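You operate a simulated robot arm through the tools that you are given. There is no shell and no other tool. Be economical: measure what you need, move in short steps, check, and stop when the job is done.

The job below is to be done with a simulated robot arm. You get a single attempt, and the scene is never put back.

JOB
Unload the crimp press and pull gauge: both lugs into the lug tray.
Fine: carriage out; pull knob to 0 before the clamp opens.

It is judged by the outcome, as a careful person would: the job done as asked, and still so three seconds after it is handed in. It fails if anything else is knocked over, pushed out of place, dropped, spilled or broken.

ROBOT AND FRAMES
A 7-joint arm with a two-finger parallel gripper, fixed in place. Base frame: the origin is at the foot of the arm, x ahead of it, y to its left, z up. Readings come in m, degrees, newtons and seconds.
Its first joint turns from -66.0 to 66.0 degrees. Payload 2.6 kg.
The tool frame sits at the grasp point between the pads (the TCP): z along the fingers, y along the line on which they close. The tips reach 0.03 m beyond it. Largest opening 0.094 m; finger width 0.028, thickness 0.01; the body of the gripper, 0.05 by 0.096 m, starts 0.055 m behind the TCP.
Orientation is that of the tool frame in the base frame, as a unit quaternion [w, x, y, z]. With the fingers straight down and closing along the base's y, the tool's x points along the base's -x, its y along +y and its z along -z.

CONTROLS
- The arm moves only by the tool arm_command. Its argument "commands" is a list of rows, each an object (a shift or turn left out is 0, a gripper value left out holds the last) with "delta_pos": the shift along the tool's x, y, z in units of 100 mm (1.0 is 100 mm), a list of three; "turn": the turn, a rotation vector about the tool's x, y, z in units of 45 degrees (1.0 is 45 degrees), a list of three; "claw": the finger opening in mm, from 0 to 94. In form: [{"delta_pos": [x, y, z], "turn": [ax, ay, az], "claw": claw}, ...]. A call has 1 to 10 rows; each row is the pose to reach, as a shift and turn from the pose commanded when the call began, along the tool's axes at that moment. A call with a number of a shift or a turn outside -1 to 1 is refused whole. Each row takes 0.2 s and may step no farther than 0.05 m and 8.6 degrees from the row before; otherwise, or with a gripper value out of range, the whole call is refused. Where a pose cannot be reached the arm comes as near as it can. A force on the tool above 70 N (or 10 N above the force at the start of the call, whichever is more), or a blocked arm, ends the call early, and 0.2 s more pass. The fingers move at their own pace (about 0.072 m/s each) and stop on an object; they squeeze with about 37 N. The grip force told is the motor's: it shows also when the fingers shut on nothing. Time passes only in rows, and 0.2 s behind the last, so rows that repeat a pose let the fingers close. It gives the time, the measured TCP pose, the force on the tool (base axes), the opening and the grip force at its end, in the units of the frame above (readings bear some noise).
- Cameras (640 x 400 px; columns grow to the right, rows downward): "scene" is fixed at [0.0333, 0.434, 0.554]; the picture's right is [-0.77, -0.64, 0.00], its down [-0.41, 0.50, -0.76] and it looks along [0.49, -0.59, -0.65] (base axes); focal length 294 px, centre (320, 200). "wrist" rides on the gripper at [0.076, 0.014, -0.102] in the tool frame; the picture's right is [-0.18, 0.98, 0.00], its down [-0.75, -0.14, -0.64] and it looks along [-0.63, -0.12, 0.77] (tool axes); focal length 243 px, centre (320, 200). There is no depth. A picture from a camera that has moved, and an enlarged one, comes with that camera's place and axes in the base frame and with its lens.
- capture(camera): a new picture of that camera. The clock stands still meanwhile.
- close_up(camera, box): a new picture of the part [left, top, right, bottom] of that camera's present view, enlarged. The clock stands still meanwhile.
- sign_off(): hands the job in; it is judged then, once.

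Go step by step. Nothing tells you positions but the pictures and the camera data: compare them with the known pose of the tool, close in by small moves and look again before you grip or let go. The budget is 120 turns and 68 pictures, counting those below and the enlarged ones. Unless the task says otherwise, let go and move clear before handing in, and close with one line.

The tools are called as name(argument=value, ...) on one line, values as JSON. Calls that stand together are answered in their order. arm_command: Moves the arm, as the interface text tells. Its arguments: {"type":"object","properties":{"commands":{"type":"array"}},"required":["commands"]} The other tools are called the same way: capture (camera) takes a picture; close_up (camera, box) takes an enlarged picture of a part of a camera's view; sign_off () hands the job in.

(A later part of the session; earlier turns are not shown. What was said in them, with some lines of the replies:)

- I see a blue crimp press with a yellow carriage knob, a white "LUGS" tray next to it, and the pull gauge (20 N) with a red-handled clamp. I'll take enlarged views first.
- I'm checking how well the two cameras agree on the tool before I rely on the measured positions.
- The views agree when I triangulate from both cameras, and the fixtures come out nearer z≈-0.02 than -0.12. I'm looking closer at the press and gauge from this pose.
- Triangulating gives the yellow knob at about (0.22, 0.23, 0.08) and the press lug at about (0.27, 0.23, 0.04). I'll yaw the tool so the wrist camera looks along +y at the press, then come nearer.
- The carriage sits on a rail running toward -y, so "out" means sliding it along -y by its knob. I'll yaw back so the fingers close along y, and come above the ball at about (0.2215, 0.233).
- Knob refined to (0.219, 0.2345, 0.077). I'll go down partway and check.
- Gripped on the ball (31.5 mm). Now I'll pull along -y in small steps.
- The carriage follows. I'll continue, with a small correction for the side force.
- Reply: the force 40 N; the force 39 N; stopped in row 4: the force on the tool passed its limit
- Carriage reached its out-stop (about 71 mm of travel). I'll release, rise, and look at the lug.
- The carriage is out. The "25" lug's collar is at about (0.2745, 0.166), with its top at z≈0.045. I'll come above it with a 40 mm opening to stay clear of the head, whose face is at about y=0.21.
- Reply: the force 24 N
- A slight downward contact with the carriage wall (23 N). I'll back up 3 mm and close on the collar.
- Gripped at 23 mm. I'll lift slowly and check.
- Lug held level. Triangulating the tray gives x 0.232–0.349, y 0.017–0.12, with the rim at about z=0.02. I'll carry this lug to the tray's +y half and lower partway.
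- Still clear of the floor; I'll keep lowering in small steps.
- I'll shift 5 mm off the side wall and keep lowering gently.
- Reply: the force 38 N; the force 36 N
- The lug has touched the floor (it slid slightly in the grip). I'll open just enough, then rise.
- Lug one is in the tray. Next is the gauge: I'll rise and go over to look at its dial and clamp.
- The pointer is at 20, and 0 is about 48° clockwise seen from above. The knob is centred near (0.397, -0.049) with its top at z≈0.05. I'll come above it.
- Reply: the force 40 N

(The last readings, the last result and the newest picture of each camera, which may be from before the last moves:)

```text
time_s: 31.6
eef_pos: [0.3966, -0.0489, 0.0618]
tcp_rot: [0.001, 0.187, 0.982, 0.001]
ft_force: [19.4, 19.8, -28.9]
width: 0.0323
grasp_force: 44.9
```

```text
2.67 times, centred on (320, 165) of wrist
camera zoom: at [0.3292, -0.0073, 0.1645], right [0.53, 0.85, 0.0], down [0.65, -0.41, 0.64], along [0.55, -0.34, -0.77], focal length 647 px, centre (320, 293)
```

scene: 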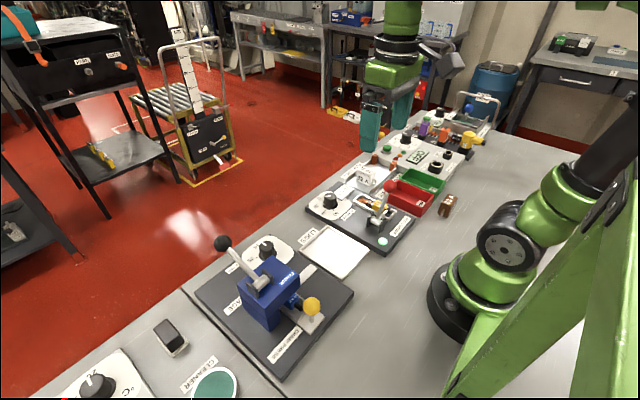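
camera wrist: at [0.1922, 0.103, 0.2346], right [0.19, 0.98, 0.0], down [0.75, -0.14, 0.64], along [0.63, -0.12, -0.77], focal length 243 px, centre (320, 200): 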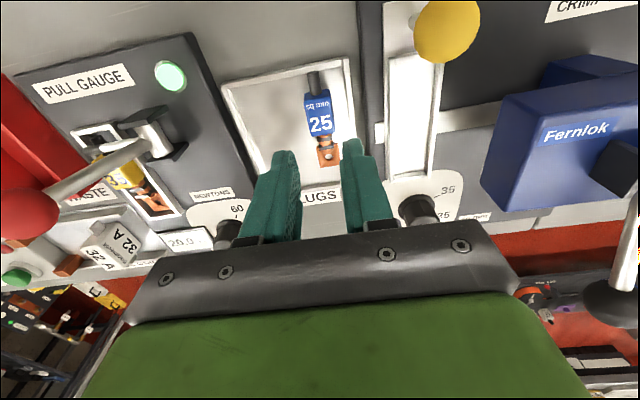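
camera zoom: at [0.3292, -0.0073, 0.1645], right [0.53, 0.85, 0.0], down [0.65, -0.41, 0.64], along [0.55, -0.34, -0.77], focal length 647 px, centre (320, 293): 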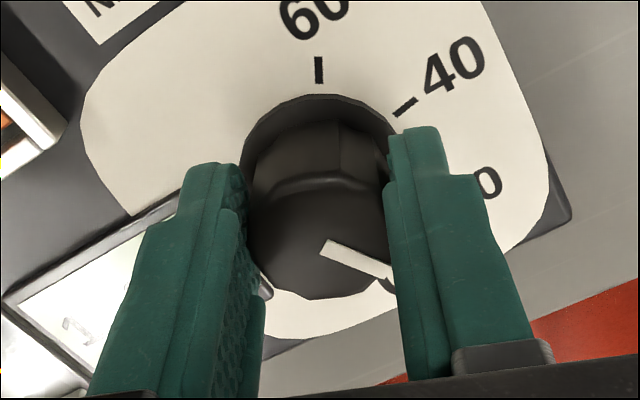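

The knob turns with the gripper. I'll continue toward 0 and read the display.

arm_command(commands=[{"delta_pos": [0, 0, 0.01], "turn": [0, 0, 0.12]}, {"delta_pos": [0, 0, 0.02], "turn": [0, 0, 0.24]}, {"delta_pos": [0, 0, 0.02], "turn": [0, 0, 0.36]}, {"delta_pos": [0, 0, 0.02], "turn": [0, 0, 0.48]}, {"delta_pos": [0, 0, 0.02], "turn": [0, 0, 0.54]}])

close_up(camera="scene", box=[310, 150, 390, 220])

capture(camera="wrist")

```text
time_s: 32.9
eef_pos: [0.3974, -0.0475, 0.0621]
tcp_rot: [0.001, 0.391, 0.921, 0.003]
ft_force: [-6.1, 29.8, 35.7]
width: 0.0326
grasp_force: 45.3
```

```text
5.71 times, centred on (350, 185) of scene
camera zoom: at [0.0331, 0.4341, 0.554], right [-0.77, -0.64, 0.0], down [-0.41, 0.5, -0.76], along [0.49, -0.59, -0.65], focal length 1682 px, centre (149, 286)
```

zoom: 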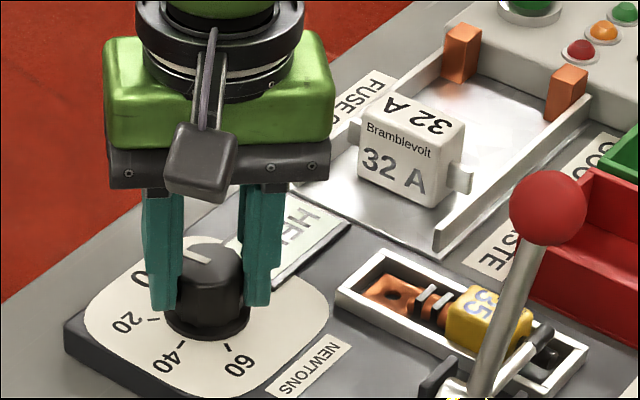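

```text
24 pictures are left
camera wrist: at [0.3531, 0.0169, 0.1645], right [0.83, 0.55, 0.01], down [0.42, -0.64, 0.64], along [0.36, -0.53, -0.77], focal length 243 px, centre (320, 200)
```

wrist: 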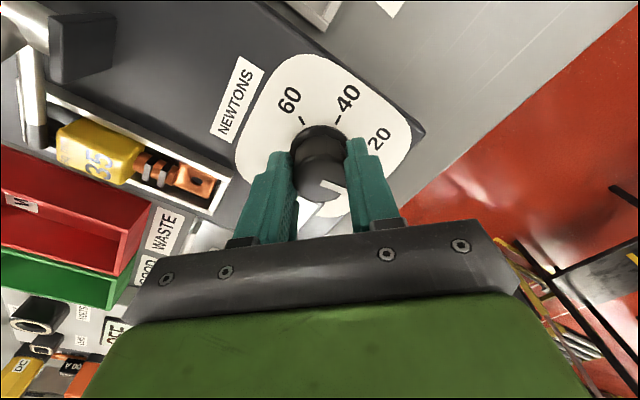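

The pointer looks at 0 and the display reads something starting "HE…". I'll release, lift and read it.

arm_command(commands=[{"claw": 46}, {"claw": 46}, {"delta_pos": [0, 0, -0.3]}, {"delta_pos": [0, 0, -0.7]}, {"delta_pos": [0, 0, -1.0]}])

close_up(camera="scene", box=[310, 150, 430, 250])

capture(camera="wrist")

```text
time_s: 34.0
eef_pos: [0.3963, -0.053, 0.1604]
tcp_rot: [0.002, 0.39, 0.921, -0.001]
ft_force: [0.1, -0.5, 0.0]
width: 0.0459
grasp_force: 0.0
```

```text
4.00 times, centred on (370, 200) of scene
camera zoom: at [0.0333, 0.434, 0.554], right [-0.77, -0.64, 0.0], down [-0.41, 0.5, -0.76], along [0.49, -0.59, -0.65], focal length 1178 px, centre (120, 200)
```

zoom: 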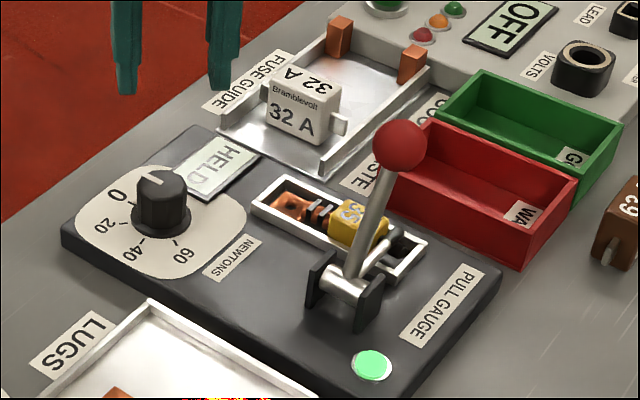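

```text
22 pictures are left
camera wrist: at [0.3519, 0.0125, 0.2627], right [0.84, 0.55, 0.0], down [0.42, -0.64, 0.64], along [0.36, -0.54, -0.77], focal length 243 px, centre (320, 200)
```

wrist: 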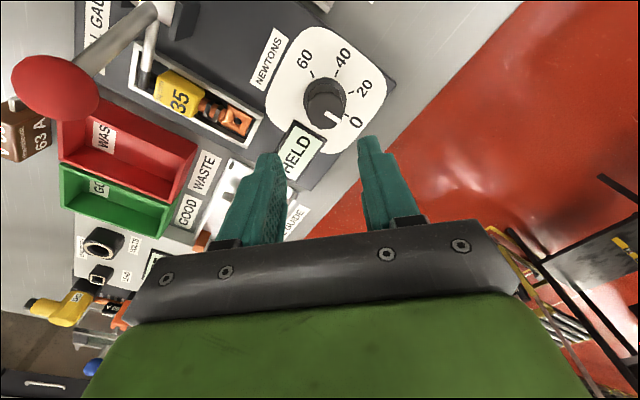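

The display reads HELD with the pointer at 0. The clamp lever's ball is at about (0.258, -0.093, 0.13), and it pivots about an x-axis near (y -0.06, z 0.035), so it must swing over toward +y. I'll yaw so the fingers close along x and come above the ball.

arm_command(commands=[{"delta_pos": [0.03, -0.08, -0.2], "turn": [0, 0, 0.163], "claw": 60}, {"delta_pos": [0.07, -0.16, -0.4], "turn": [0, 0, 0.326]}, {"delta_pos": [0.1, -0.25, -0.6], "turn": [0, 0, 0.49]}, {"delta_pos": [0.14, -0.33, -0.6], "turn": [0, 0, 0.653]}, {"delta_pos": [0.17, -0.42, -0.6], "turn": [0, 0, 0.816]}, {"delta_pos": [0.2, -0.5, -0.6], "turn": [0, 0, 0.98]}])

arm_command(commands=[{"delta_pos": [-0.1, -0.4, 0]}, {"delta_pos": [-0.2, -0.8, 0]}, {"delta_pos": [-0.2, -0.88, 0.1]}])

capture(camera="wrist")

close_up(camera="scene", box=[320, 110, 480, 250])

```text
time_s: 35.5
eef_pos: [0.347, -0.0726, 0.2204]
tcp_rot: [0.002, 0.709, 0.706, 0.0]
ft_force: [-0.2, -0.3, -0.7]
width: 0.0602
grasp_force: 0.0
```

```text
time_s: 36.2
eef_pos: [0.2571, -0.0904, 0.2097]
tcp_rot: [0.002, 0.708, 0.707, 0.001]
ft_force: [-0.7, 0.0, -0.3]
width: 0.0598
grasp_force: 0.0
```

```text
21 pictures are left
camera wrist: at [0.2706, -0.0142, 0.3114], right [0.98, -0.19, 0.0], down [-0.14, -0.75, 0.64], along [-0.12, -0.63, -0.77], focal length 243 px, centre (320, 200)
```

wrist: 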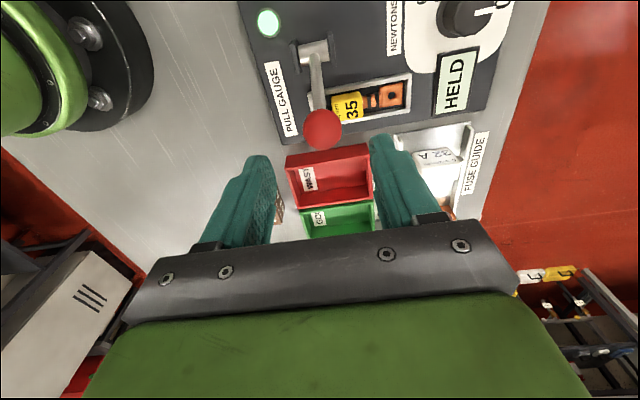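

```text
2.86 times, centred on (400, 180) of scene
camera zoom: at [0.0333, 0.434, 0.554], right [-0.77, -0.64, 0.0], down [-0.41, 0.5, -0.76], along [0.49, -0.59, -0.65], focal length 841 px, centre (91, 257)
```

zoom: 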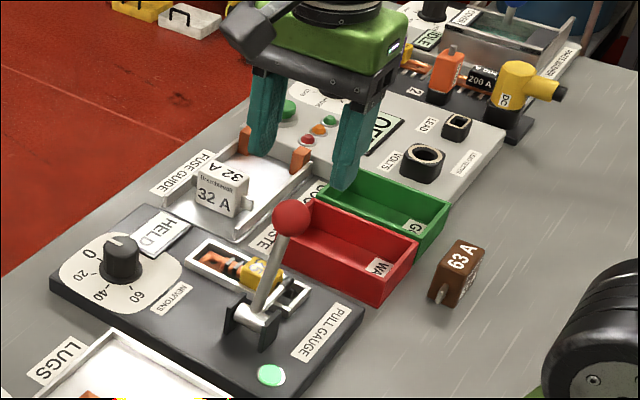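

Ball confirmed at (0.257, -0.0935, 0.129). I'll go down and grip it.

arm_command(commands=[{"delta_pos": [-0.03, 0, 0.35]}, {"delta_pos": [-0.03, 0, 0.65]}, {"delta_pos": [-0.03, 0, 0.8]}, {"delta_pos": [-0.03, 0, 0.8], "claw": 15}, {"delta_pos": [-0.03, 0, 0.8]}, {"delta_pos": [-0.03, 0, 0.8]}])

capture(camera="wrist")

```text
time_s: 37.6
eef_pos: [0.2592, -0.0954, 0.1302]
tcp_rot: [0.002, 0.707, 0.707, 0.001]
ft_force: [7.1, 0.0, -8.8]
width: 0.0314
grasp_force: 45.2
```

```text
19 pictures are left
camera wrist: at [0.2719, -0.0189, 0.2319], right [0.98, -0.19, 0.0], down [-0.14, -0.75, 0.64], along [-0.12, -0.63, -0.77], focal length 243 px, centre (320, 200)
```

wrist: 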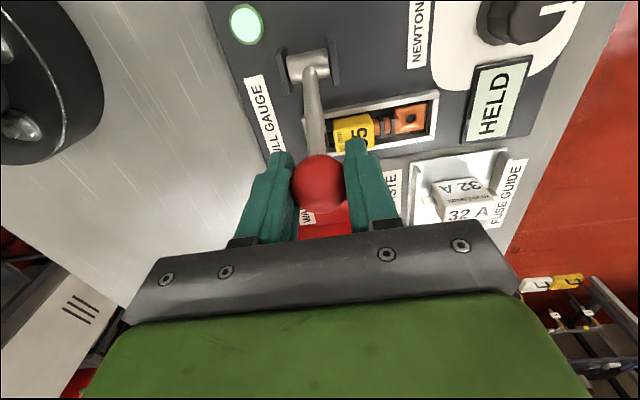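

Gripped. I'll swing the lever along its arc toward +y, checking the force.

arm_command(commands=[{"delta_pos": [0.07, 0, -0.028]}, {"delta_pos": [0.145, 0, -0.052]}, {"delta_pos": [0.23, 0, -0.07]}, {"delta_pos": [0.311, 0, -0.081]}])

close_up(camera="scene", box=[330, 140, 450, 240])

```text
time_s: 38.6
eef_pos: [0.2582, -0.0617, 0.1404]
tcp_rot: [0.003, 0.708, 0.706, 0.0]
ft_force: [8.7, -14.5, -3.5]
width: 0.0318
grasp_force: 45.3
```

```text
4.00 times, centred on (390, 190) of scene
camera zoom: at [0.0333, 0.434, 0.554], right [-0.77, -0.64, 0.0], down [-0.41, 0.5, -0.76], along [0.49, -0.59, -0.65], focal length 1178 px, centre (40, 240)
```

zoom: 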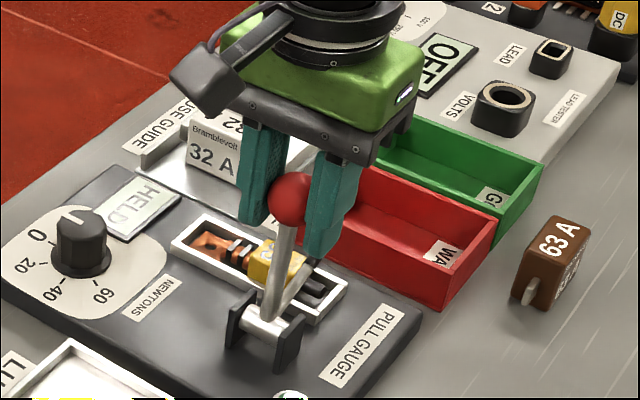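

arm_command(commands=[{"delta_pos": [0.084, 0, -0.003]}, {"delta_pos": [0.168, 0, 0]}, {"delta_pos": [0.252, 0, 0.012]}, {"delta_pos": [0.334, 0, 0.029]}, {"delta_pos": [0.414, 0, 0.054]}, {"delta_pos": [0.492, 0, 0.086]}])

close_up(camera="scene", box=[330, 140, 450, 240])

```text
time_s: 40.0
eef_pos: [0.2599, -0.0133, 0.1301]
tcp_rot: [0.004, 0.707, 0.708, 0.0]
ft_force: [14.1, -20.6, -15.0]
width: 0.0314
grasp_force: 44.9
```

```text
4.00 times, centred on (390, 190) of scene
camera zoom: at [0.0334, 0.434, 0.554], right [-0.77, -0.64, 0.0], down [-0.41, 0.5, -0.76], along [0.49, -0.59, -0.65], focal length 1178 px, centre (40, 240)
```

zoom: 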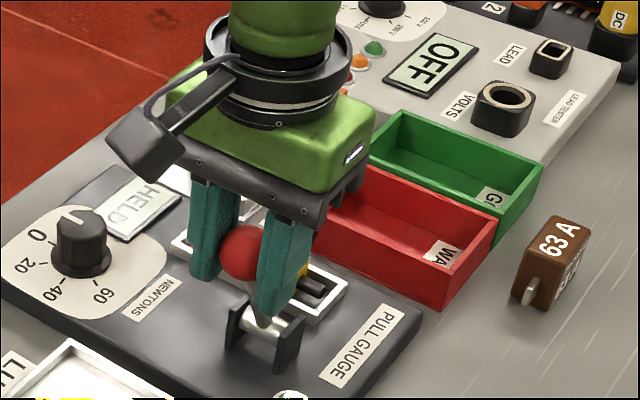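

arm_command(commands=[{"delta_pos": [0.075, 0.01, 0.04]}, {"delta_pos": [0.146, 0.01, 0.085]}, {"delta_pos": [0.212, 0.01, 0.137]}, {"delta_pos": [0.274, 0.01, 0.193]}])

close_up(camera="scene", box=[330, 140, 450, 240])

```text
time_s: 40.5
eef_pos: [0.2594, -0.0123, 0.1303]
tcp_rot: [0.006, 0.711, 0.703, -0.002]
ft_force: [-3.6, -5.1, 7.5]
width: 0.0315
grasp_force: 45.0
stopped in row 2: the force on the tool passed its limit (the readings are from after the stop); the commanded pose is now the measured one
```

```text
4.00 times, centred on (390, 190) of scene
camera zoom: at [0.0332, 0.4341, 0.554], right [-0.77, -0.64, 0.0], down [-0.41, 0.5, -0.76], along [0.49, -0.59, -0.65], focal length 1178 px, centre (40, 240)
```

zoom: 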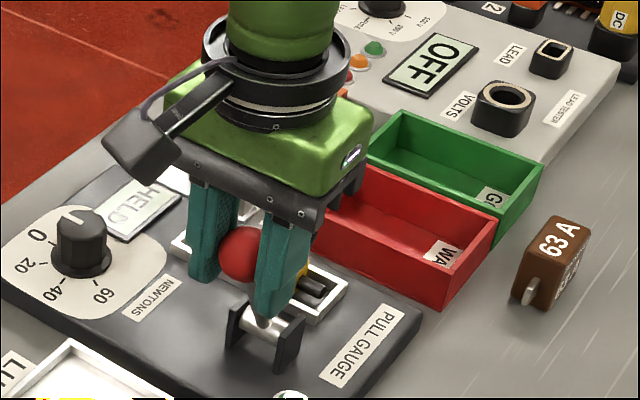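

The lever has met its end stop after about 50° of swing. I'll release, rise, and look at the clamp.

arm_command(commands=[{"claw": 60}, {"claw": 60}, {"delta_pos": [0, 0, -0.3]}, {"delta_pos": [0, 0, -0.6]}, {"delta_pos": [0.1, 0, -0.8]}])

capture(camera="wrist")

close_up(camera="scene", box=[320, 150, 440, 250])

```text
time_s: 41.7
eef_pos: [0.2608, -0.0022, 0.2115]
tcp_rot: [0.007, 0.711, 0.703, -0.002]
ft_force: [-0.6, 0.2, 0.2]
width: 0.0604
grasp_force: 0.1
```

```text
15 pictures are left
camera wrist: at [0.2731, 0.0753, 0.3127], right [0.98, -0.19, 0.01], down [-0.15, -0.75, 0.65], along [-0.12, -0.64, -0.76], focal length 243 px, centre (320, 200)
```

wrist: 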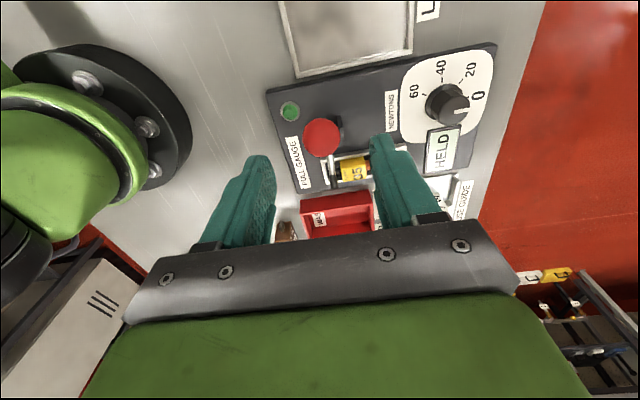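

```text
4.00 times, centred on (380, 200) of scene
camera zoom: at [0.0333, 0.434, 0.554], right [-0.77, -0.64, 0.0], down [-0.41, 0.5, -0.76], along [0.49, -0.59, -0.65], focal length 1178 px, centre (80, 200)
```

zoom: 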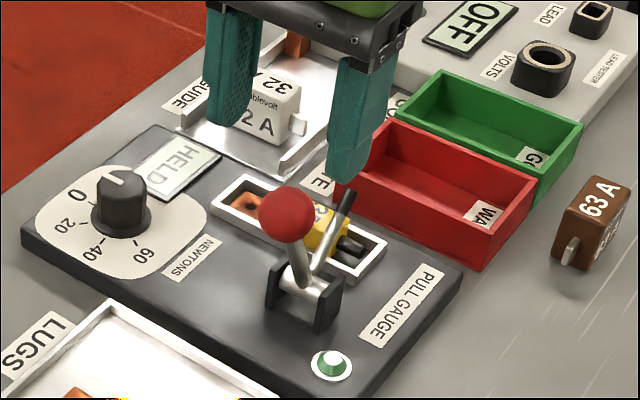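

The clamp is open: the presser arm is raised and the lamp is off, with "HELD" being the test result. I'll yaw back and come over the yellow "35" lug near (0.283, -0.111).

arm_command(commands=[{"delta_pos": [-0.15, 0.0, 0], "turn": [0, 0, -0.165], "claw": 36}, {"delta_pos": [-0.3, 0.02, 0], "turn": [0, 0, -0.33]}, {"delta_pos": [-0.45, 0.04, 0], "turn": [0, 0, -0.5]}, {"delta_pos": [-0.6, 0.06, 0], "turn": [0, 0, -0.667]}, {"delta_pos": [-0.75, 0.08, 0], "turn": [0, 0, -0.833]}, {"delta_pos": [-0.9, 0.1, 0], "turn": [0, 0, -1]}])

arm_command(commands=[{"delta_pos": [-0.04, 0, 0], "turn": [0, 0, -0.165]}, {"delta_pos": [-0.1, -0.02, 0], "turn": [0, 0, -0.33]}, {"delta_pos": [-0.15, -0.05, 0], "turn": [0, 0, -0.5]}, {"delta_pos": [-0.22, -0.05, 0], "turn": [0, 0, -0.667]}, {"delta_pos": [-0.22, -0.05, 0.2], "turn": [0, 0, -0.833]}, {"delta_pos": [-0.22, -0.05, 0.5], "turn": [0, 0, -1]}])

close_up(camera="wrist", box=[200, 20, 440, 190])

close_up(camera="scene", box=[340, 140, 440, 230])

```text
time_s: 43.1
eef_pos: [0.2674, -0.0907, 0.2097]
tcp_rot: [0.004, 0.386, 0.923, -0.003]
ft_force: [-0.4, 0.3, 0.3]
width: 0.0359
grasp_force: 0.1
```

```text
time_s: 44.5
eef_pos: [0.2793, -0.1122, 0.1611]
tcp_rot: [0.004, 0.005, 1.0, -0.005]
ft_force: [0.1, -0.9, 0.1]
width: 0.036
grasp_force: 0.1
```

```text
2.35 times, centred on (320, 105) of wrist
camera zoom: at [0.2016, -0.096, 0.2627], right [0.19, 0.98, -0.01], down [0.75, -0.14, 0.65], along [0.64, -0.13, -0.76], focal length 571 px, centre (320, 424)
```

zoom: 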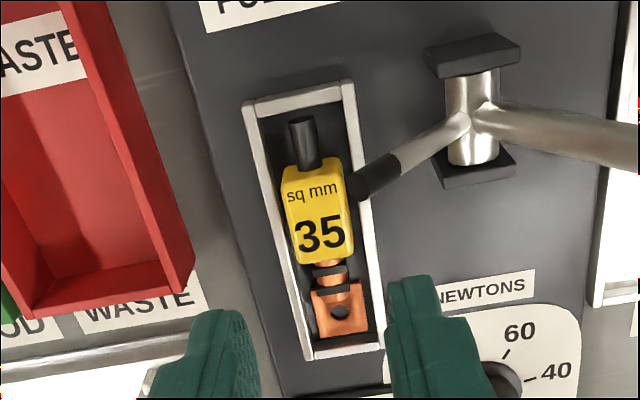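

```text
4.44 times, centred on (390, 185) of scene
camera zoom: at [0.0333, 0.434, 0.554], right [-0.77, -0.64, 0.0], down [-0.41, 0.5, -0.76], along [0.49, -0.59, -0.65], focal length 1308 px, centre (9, 267)
```

zoom: 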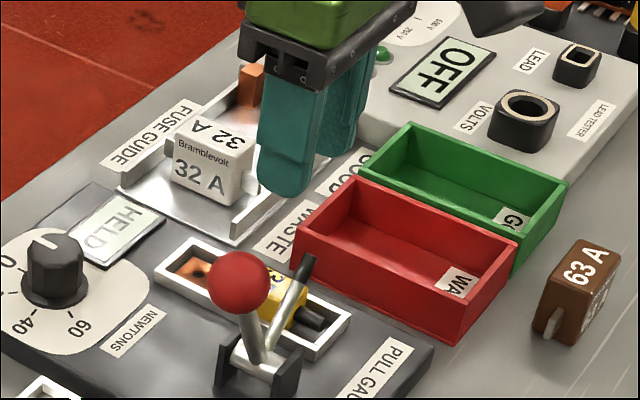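

The lug collar spans x 0.264–0.299 at y=-0.1135. The presser tip is at (0.261, -0.095, 0.086), so I'll grasp at x≈0.287 to stay clear of it.

arm_command(commands=[{"delta_pos": [-0.075, -0.013, 0], "turn": [-0.0127, 0.01, -0.0127]}, {"delta_pos": [-0.075, -0.013, 0.35], "turn": [-0.0127, 0.01, -0.0127]}, {"delta_pos": [-0.075, -0.013, 0.7], "turn": [-0.0127, 0.01, -0.0127]}, {"delta_pos": [-0.075, -0.013, 0.7], "turn": [-0.0127, 0.01, -0.0127]}])

close_up(camera="wrist", box=[200, 70, 440, 220])

```text
time_s: 45.5
eef_pos: [0.2897, -0.1132, 0.0908]
tcp_rot: [-0.001, 0.0, 1.0, 0.0]
ft_force: [-0.2, 0.7, 0.1]
width: 0.0358
grasp_force: 0.1
```

```text
2.67 times, centred on (320, 145) of wrist
camera zoom: at [0.2123, -0.0981, 0.1927], right [0.18, 0.98, 0.0], down [0.75, -0.14, 0.64], along [0.63, -0.12, -0.77], focal length 647 px, centre (320, 347)
```

zoom: 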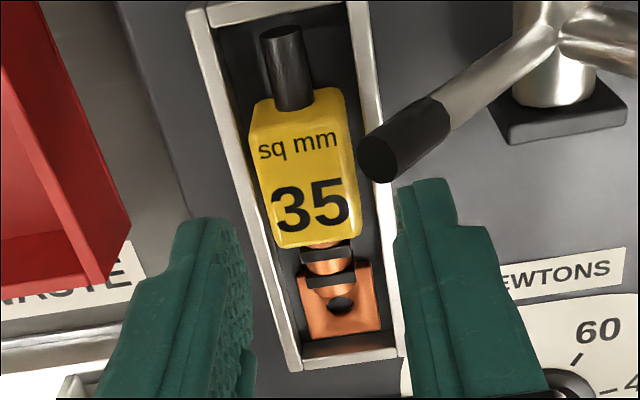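

arm_command(commands=[{"delta_pos": [0.01, -0.015, 0.12]}, {"delta_pos": [0.01, -0.015, 0.21]}])

arm_command(commands=[{"delta_pos": [0, 0, 0.03]}, {"delta_pos": [0, 0, 0.05]}])

close_up(camera="wrist", box=[220, 100, 420, 230])

```text
time_s: 46.1
eef_pos: [0.2873, -0.115, 0.0708]
tcp_rot: [-0.001, 0.0, 1.0, 0.0]
ft_force: [0.0, -0.3, -0.1]
width: 0.0361
grasp_force: 0.2
```

```text
time_s: 46.7
eef_pos: [0.2872, -0.1148, 0.0641]
tcp_rot: [-0.001, 0.0, 1.0, 0.0]
ft_force: [0.4, -0.4, 0.0]
width: 0.0361
grasp_force: 0.0
```

```text
3.08 times, centred on (320, 165) of wrist
camera zoom: at [0.2097, -0.1007, 0.1674], right [0.18, 0.98, 0.0], down [0.75, -0.14, 0.64], along [0.63, -0.12, -0.77], focal length 746 px, centre (320, 308)
```

zoom: 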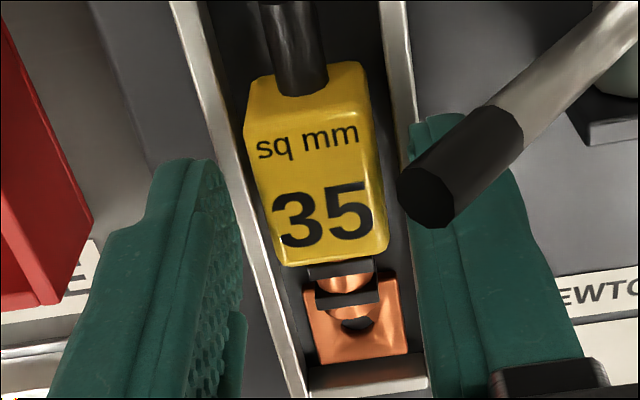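

No contact, and the presser is clear. I'll close on the collar.

arm_command(commands=[{"claw": 10}, {"claw": 10}, {"claw": 10}])

arm_command(commands=[{"delta_pos": [0, 0, -0.08]}, {"delta_pos": [0, 0, -0.16]}, {"delta_pos": [0, 0, -0.23]}, {"delta_pos": [-0.05, -0.02, -0.26]}])

close_up(camera="wrist", box=[220, 70, 440, 230])

```text
time_s: 47.5
eef_pos: [0.2871, -0.1158, 0.0655]
tcp_rot: [-0.001, 0.001, 1.0, 0.0]
ft_force: [-0.7, -0.1, -0.7]
width: 0.0232
grasp_force: 36.8
```

```text
time_s: 48.5
eef_pos: [0.2912, -0.1176, 0.0906]
tcp_rot: [-0.001, -0.001, 1.0, 0.0]
ft_force: [0.4, 0.6, -1.8]
width: 0.0232
grasp_force: 37.0
```

```text
2.50 times, centred on (330, 150) of wrist
camera zoom: at [0.2146, -0.1026, 0.1934], right [0.18, 0.98, 0.0], down [0.75, -0.14, 0.64], along [0.63, -0.12, -0.77], focal length 606 px, centre (295, 325)
```

zoom: 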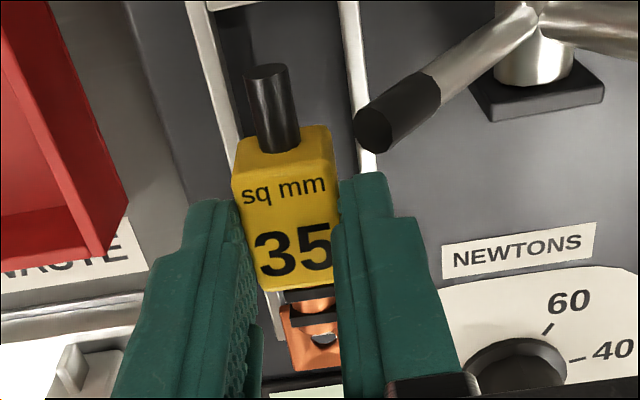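

Held and clear of the presser. I'll rise and carry it over to the tray.

arm_command(commands=[{"delta_pos": [-0.06, -0.03, -0.1]}, {"delta_pos": [-0.06, -0.03, -0.5]}, {"delta_pos": [-0.06, -0.03, -1.0]}])

arm_command(commands=[{"delta_pos": [0, 0, -0.2]}, {"delta_pos": [0, 0.45, -0.2]}, {"delta_pos": [0, 0.9, -0.2]}])

arm_command(commands=[{"delta_pos": [0.1, 0.4, 0]}, {"delta_pos": [0.2, 0.76, 0]}, {"delta_pos": [0.2, 0.76, 0.4]}, {"delta_pos": [0.2, 0.76, 0.8]}, {"delta_pos": [0.2, 0.76, 1.0]}])

close_up(camera="wrist", box=[180, 40, 440, 220])

```text
time_s: 49.3
eef_pos: [0.2955, -0.1218, 0.1897]
tcp_rot: [-0.001, -0.001, 1.0, 0.0]
ft_force: [0.2, 0.5, -0.5]
width: 0.0232
grasp_force: 37.3
```

```text
time_s: 50.1
eef_pos: [0.2977, -0.0311, 0.2098]
tcp_rot: [-0.001, 0.001, 1.0, -0.001]
ft_force: [1.3, -0.2, -1.1]
width: 0.0234
grasp_force: 37.4
```

```text
time_s: 51.3
eef_pos: [0.2798, 0.0437, 0.1107]
tcp_rot: [-0.002, 0.001, 1.0, 0.0]
ft_force: [0.2, -0.2, -1.1]
width: 0.023
grasp_force: 37.4
```

```text
2.22 times, centred on (310, 130) of wrist
camera zoom: at [0.2031, 0.0586, 0.2137], right [0.19, 0.98, 0.0], down [0.75, -0.14, 0.64], along [0.63, -0.12, -0.77], focal length 539 px, centre (342, 356)
```

zoom: 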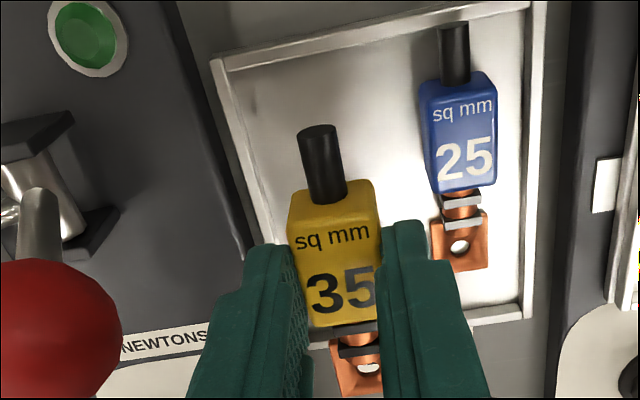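

Setting this lug straight down would bring the gripper body close to the raised lever ball. I'll tilt the tool about 14° so the body leans away from it toward +y, shift to y≈0.054, and lower.

arm_command(commands=[{"delta_pos": [0, 0.05, 0], "turn": [0.155, 0, 0]}, {"delta_pos": [0, 0.1, 0], "turn": [0.311, 0, 0]}, {"delta_pos": [0, 0.1, 0], "turn": [0.311, 0, 0]}])

capture(camera="wrist")

```text
time_s: 52.1
eef_pos: [0.2793, 0.0553, 0.1107]
tcp_rot: [-0.001, 0.0, 0.993, -0.122]
ft_force: [-0.1, 0.1, -1.1]
width: 0.0231
grasp_force: 36.6
```

```text
7 pictures are left
camera wrist: at [0.2021, 0.0943, 0.2072], right [0.18, 0.95, -0.24], down [0.75, 0.02, 0.66], along [0.63, -0.3, -0.72], focal length 243 px, centre (320, 200)
```

wrist: 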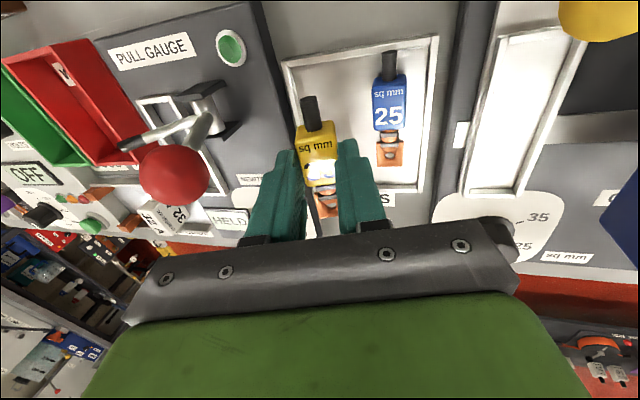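

arm_command(commands=[{"delta_pos": [0, 0.06, 0.242]}, {"delta_pos": [0, 0.121, 0.485]}, {"delta_pos": [0, 0.13, 0.53]}])

close_up(camera="wrist", box=[120, 40, 440, 230])

```text
time_s: 52.9
eef_pos: [0.2793, 0.0542, 0.0563]
tcp_rot: [0.0, 0.0, 0.993, -0.122]
ft_force: [0.3, 0.5, 0.0]
width: 0.023
grasp_force: 36.7
```

```text
2.00 times, centred on (280, 135) of wrist
camera zoom: at [0.2016, 0.0932, 0.1517], right [0.18, 0.95, -0.24], down [0.75, 0.02, 0.66], along [0.63, -0.3, -0.72], focal length 485 px, centre (400, 330)
```

zoom: 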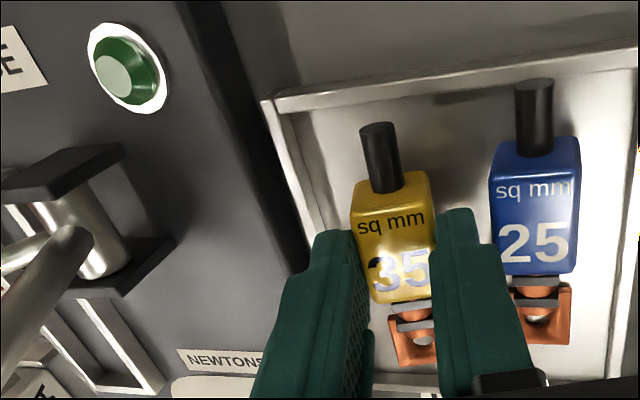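

arm_command(commands=[{"delta_pos": [0, -0.005, 0.045]}, {"delta_pos": [0, 0.005, 0.08]}, {"delta_pos": [0, 0.005, 0.08]}])

arm_command(commands=[{"delta_pos": [0, 0.005, 0.02]}, {"delta_pos": [0, 0.01, 0.04]}, {"delta_pos": [0, 0.01, 0.04]}])

```text
time_s: 53.7
eef_pos: [0.2775, 0.0528, 0.049]
tcp_rot: [0.001, 0.002, 0.992, -0.123]
ft_force: [-7.1, -4.5, 31.6]
width: 0.0231
grasp_force: 37.6
```

```text
time_s: 54.5
eef_pos: [0.2791, 0.0528, 0.0443]
tcp_rot: [0.002, -0.001, 0.993, -0.122]
ft_force: [3.8, -15.0, 41.2]
width: 0.0232
grasp_force: 37.3
```

Contact with the floor is felt. A quick check before release.

close_up(camera="wrist", box=[180, 60, 440, 230])

close_up(camera="scene", box=[290, 180, 410, 280])

```text
2.35 times, centred on (310, 145) of wrist
camera zoom: at [0.2018, 0.0914, 0.1403], right [0.19, 0.95, -0.24], down [0.75, 0.02, 0.66], along [0.63, -0.3, -0.71], focal length 571 px, centre (344, 329)
```

zoom: 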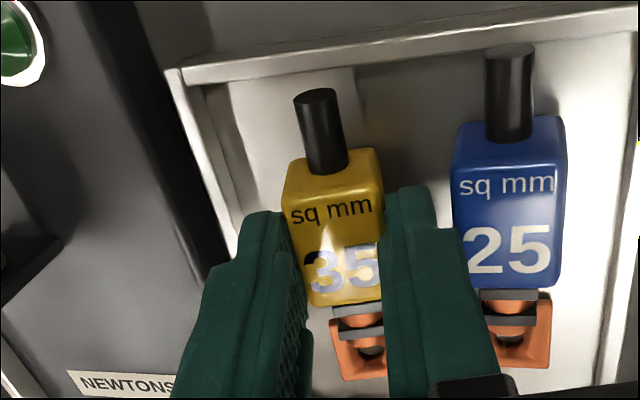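

```text
4.00 times, centred on (350, 230) of scene
camera zoom: at [0.0332, 0.434, 0.554], right [-0.77, -0.64, 0.0], down [-0.41, 0.5, -0.76], along [0.49, -0.59, -0.65], focal length 1178 px, centre (200, 80)
```

zoom: 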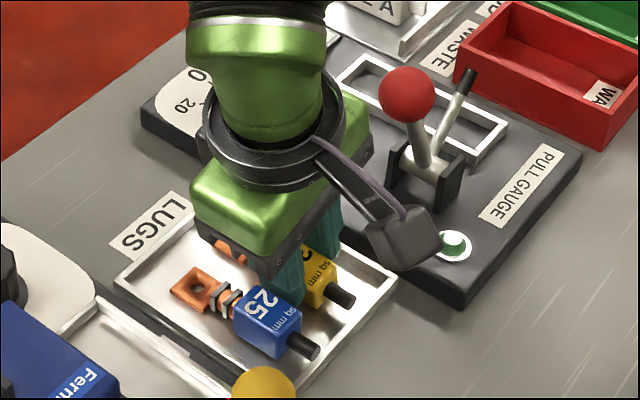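

Both lugs are inside the tray. I'll release and retract along the tool axis.

arm_command(commands=[{"delta_pos": [0, 0, -0.02]}, {"delta_pos": [0, 0, -0.02], "claw": 29}, {"delta_pos": [0, 0, -0.02]}, {"delta_pos": [0, 0, -0.2]}, {"delta_pos": [0, 0, -0.5]}, {"delta_pos": [0, 0, -0.9]}])

arm_command(commands=[{"turn": [-0.15, 0, 0], "delta_pos": [0, 0, -0.2]}, {"turn": [-0.311, 0, 0], "delta_pos": [0, 0, -0.5]}, {"turn": [-0.311, 0, 0], "delta_pos": [0, 0, -0.8]}])

capture(camera="scene")

close_up(camera="scene", box=[290, 180, 410, 280])

```text
time_s: 55.9
eef_pos: [0.278, 0.077, 0.1299]
tcp_rot: [-0.001, 0.0, 0.993, -0.122]
ft_force: [-0.4, -0.2, -0.1]
width: 0.029
grasp_force: 0.1
```

```text
time_s: 56.7
eef_pos: [0.2781, 0.0942, 0.2078]
tcp_rot: [-0.001, 0.0, 1.0, 0.001]
ft_force: [-0.2, 0.3, -0.9]
width: 0.0288
grasp_force: 0.0
```

```text
3 pictures are left
```

scene: 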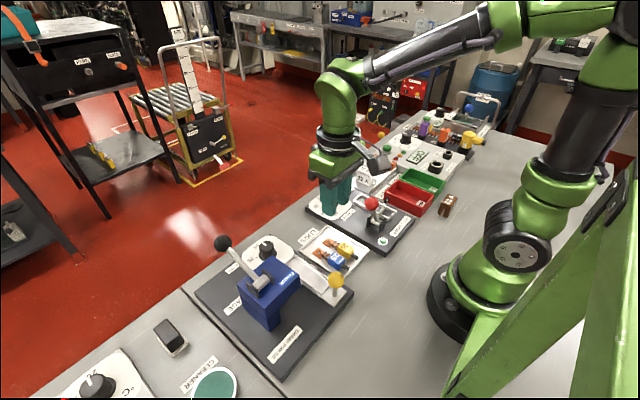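

```text
4.00 times, centred on (350, 230) of scene
camera zoom: at [0.0333, 0.434, 0.554], right [-0.77, -0.64, 0.0], down [-0.41, 0.5, -0.76], along [0.49, -0.59, -0.65], focal length 1178 px, centre (200, 80)
```

zoom: 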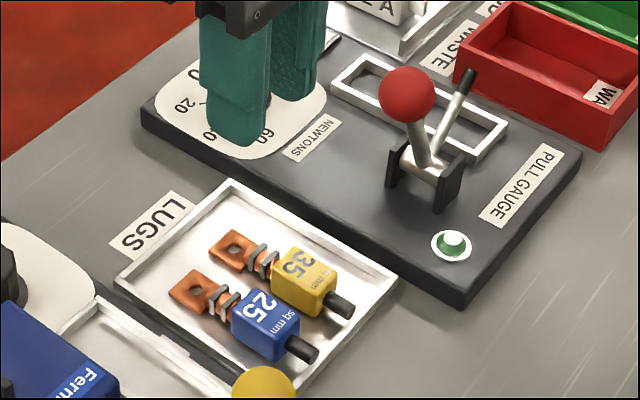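

Both lugs lie flat in the lug tray. The carriage is out, the dial is at 0, the clamp is open and the gripper is clear, so I'm handing in.

sign_off()

```text
The job is handed in.
```

Both lugs are in the lug tray: I took the press lug with the carriage pulled out, and turned the pull knob to 0 before opening the gauge clamp.
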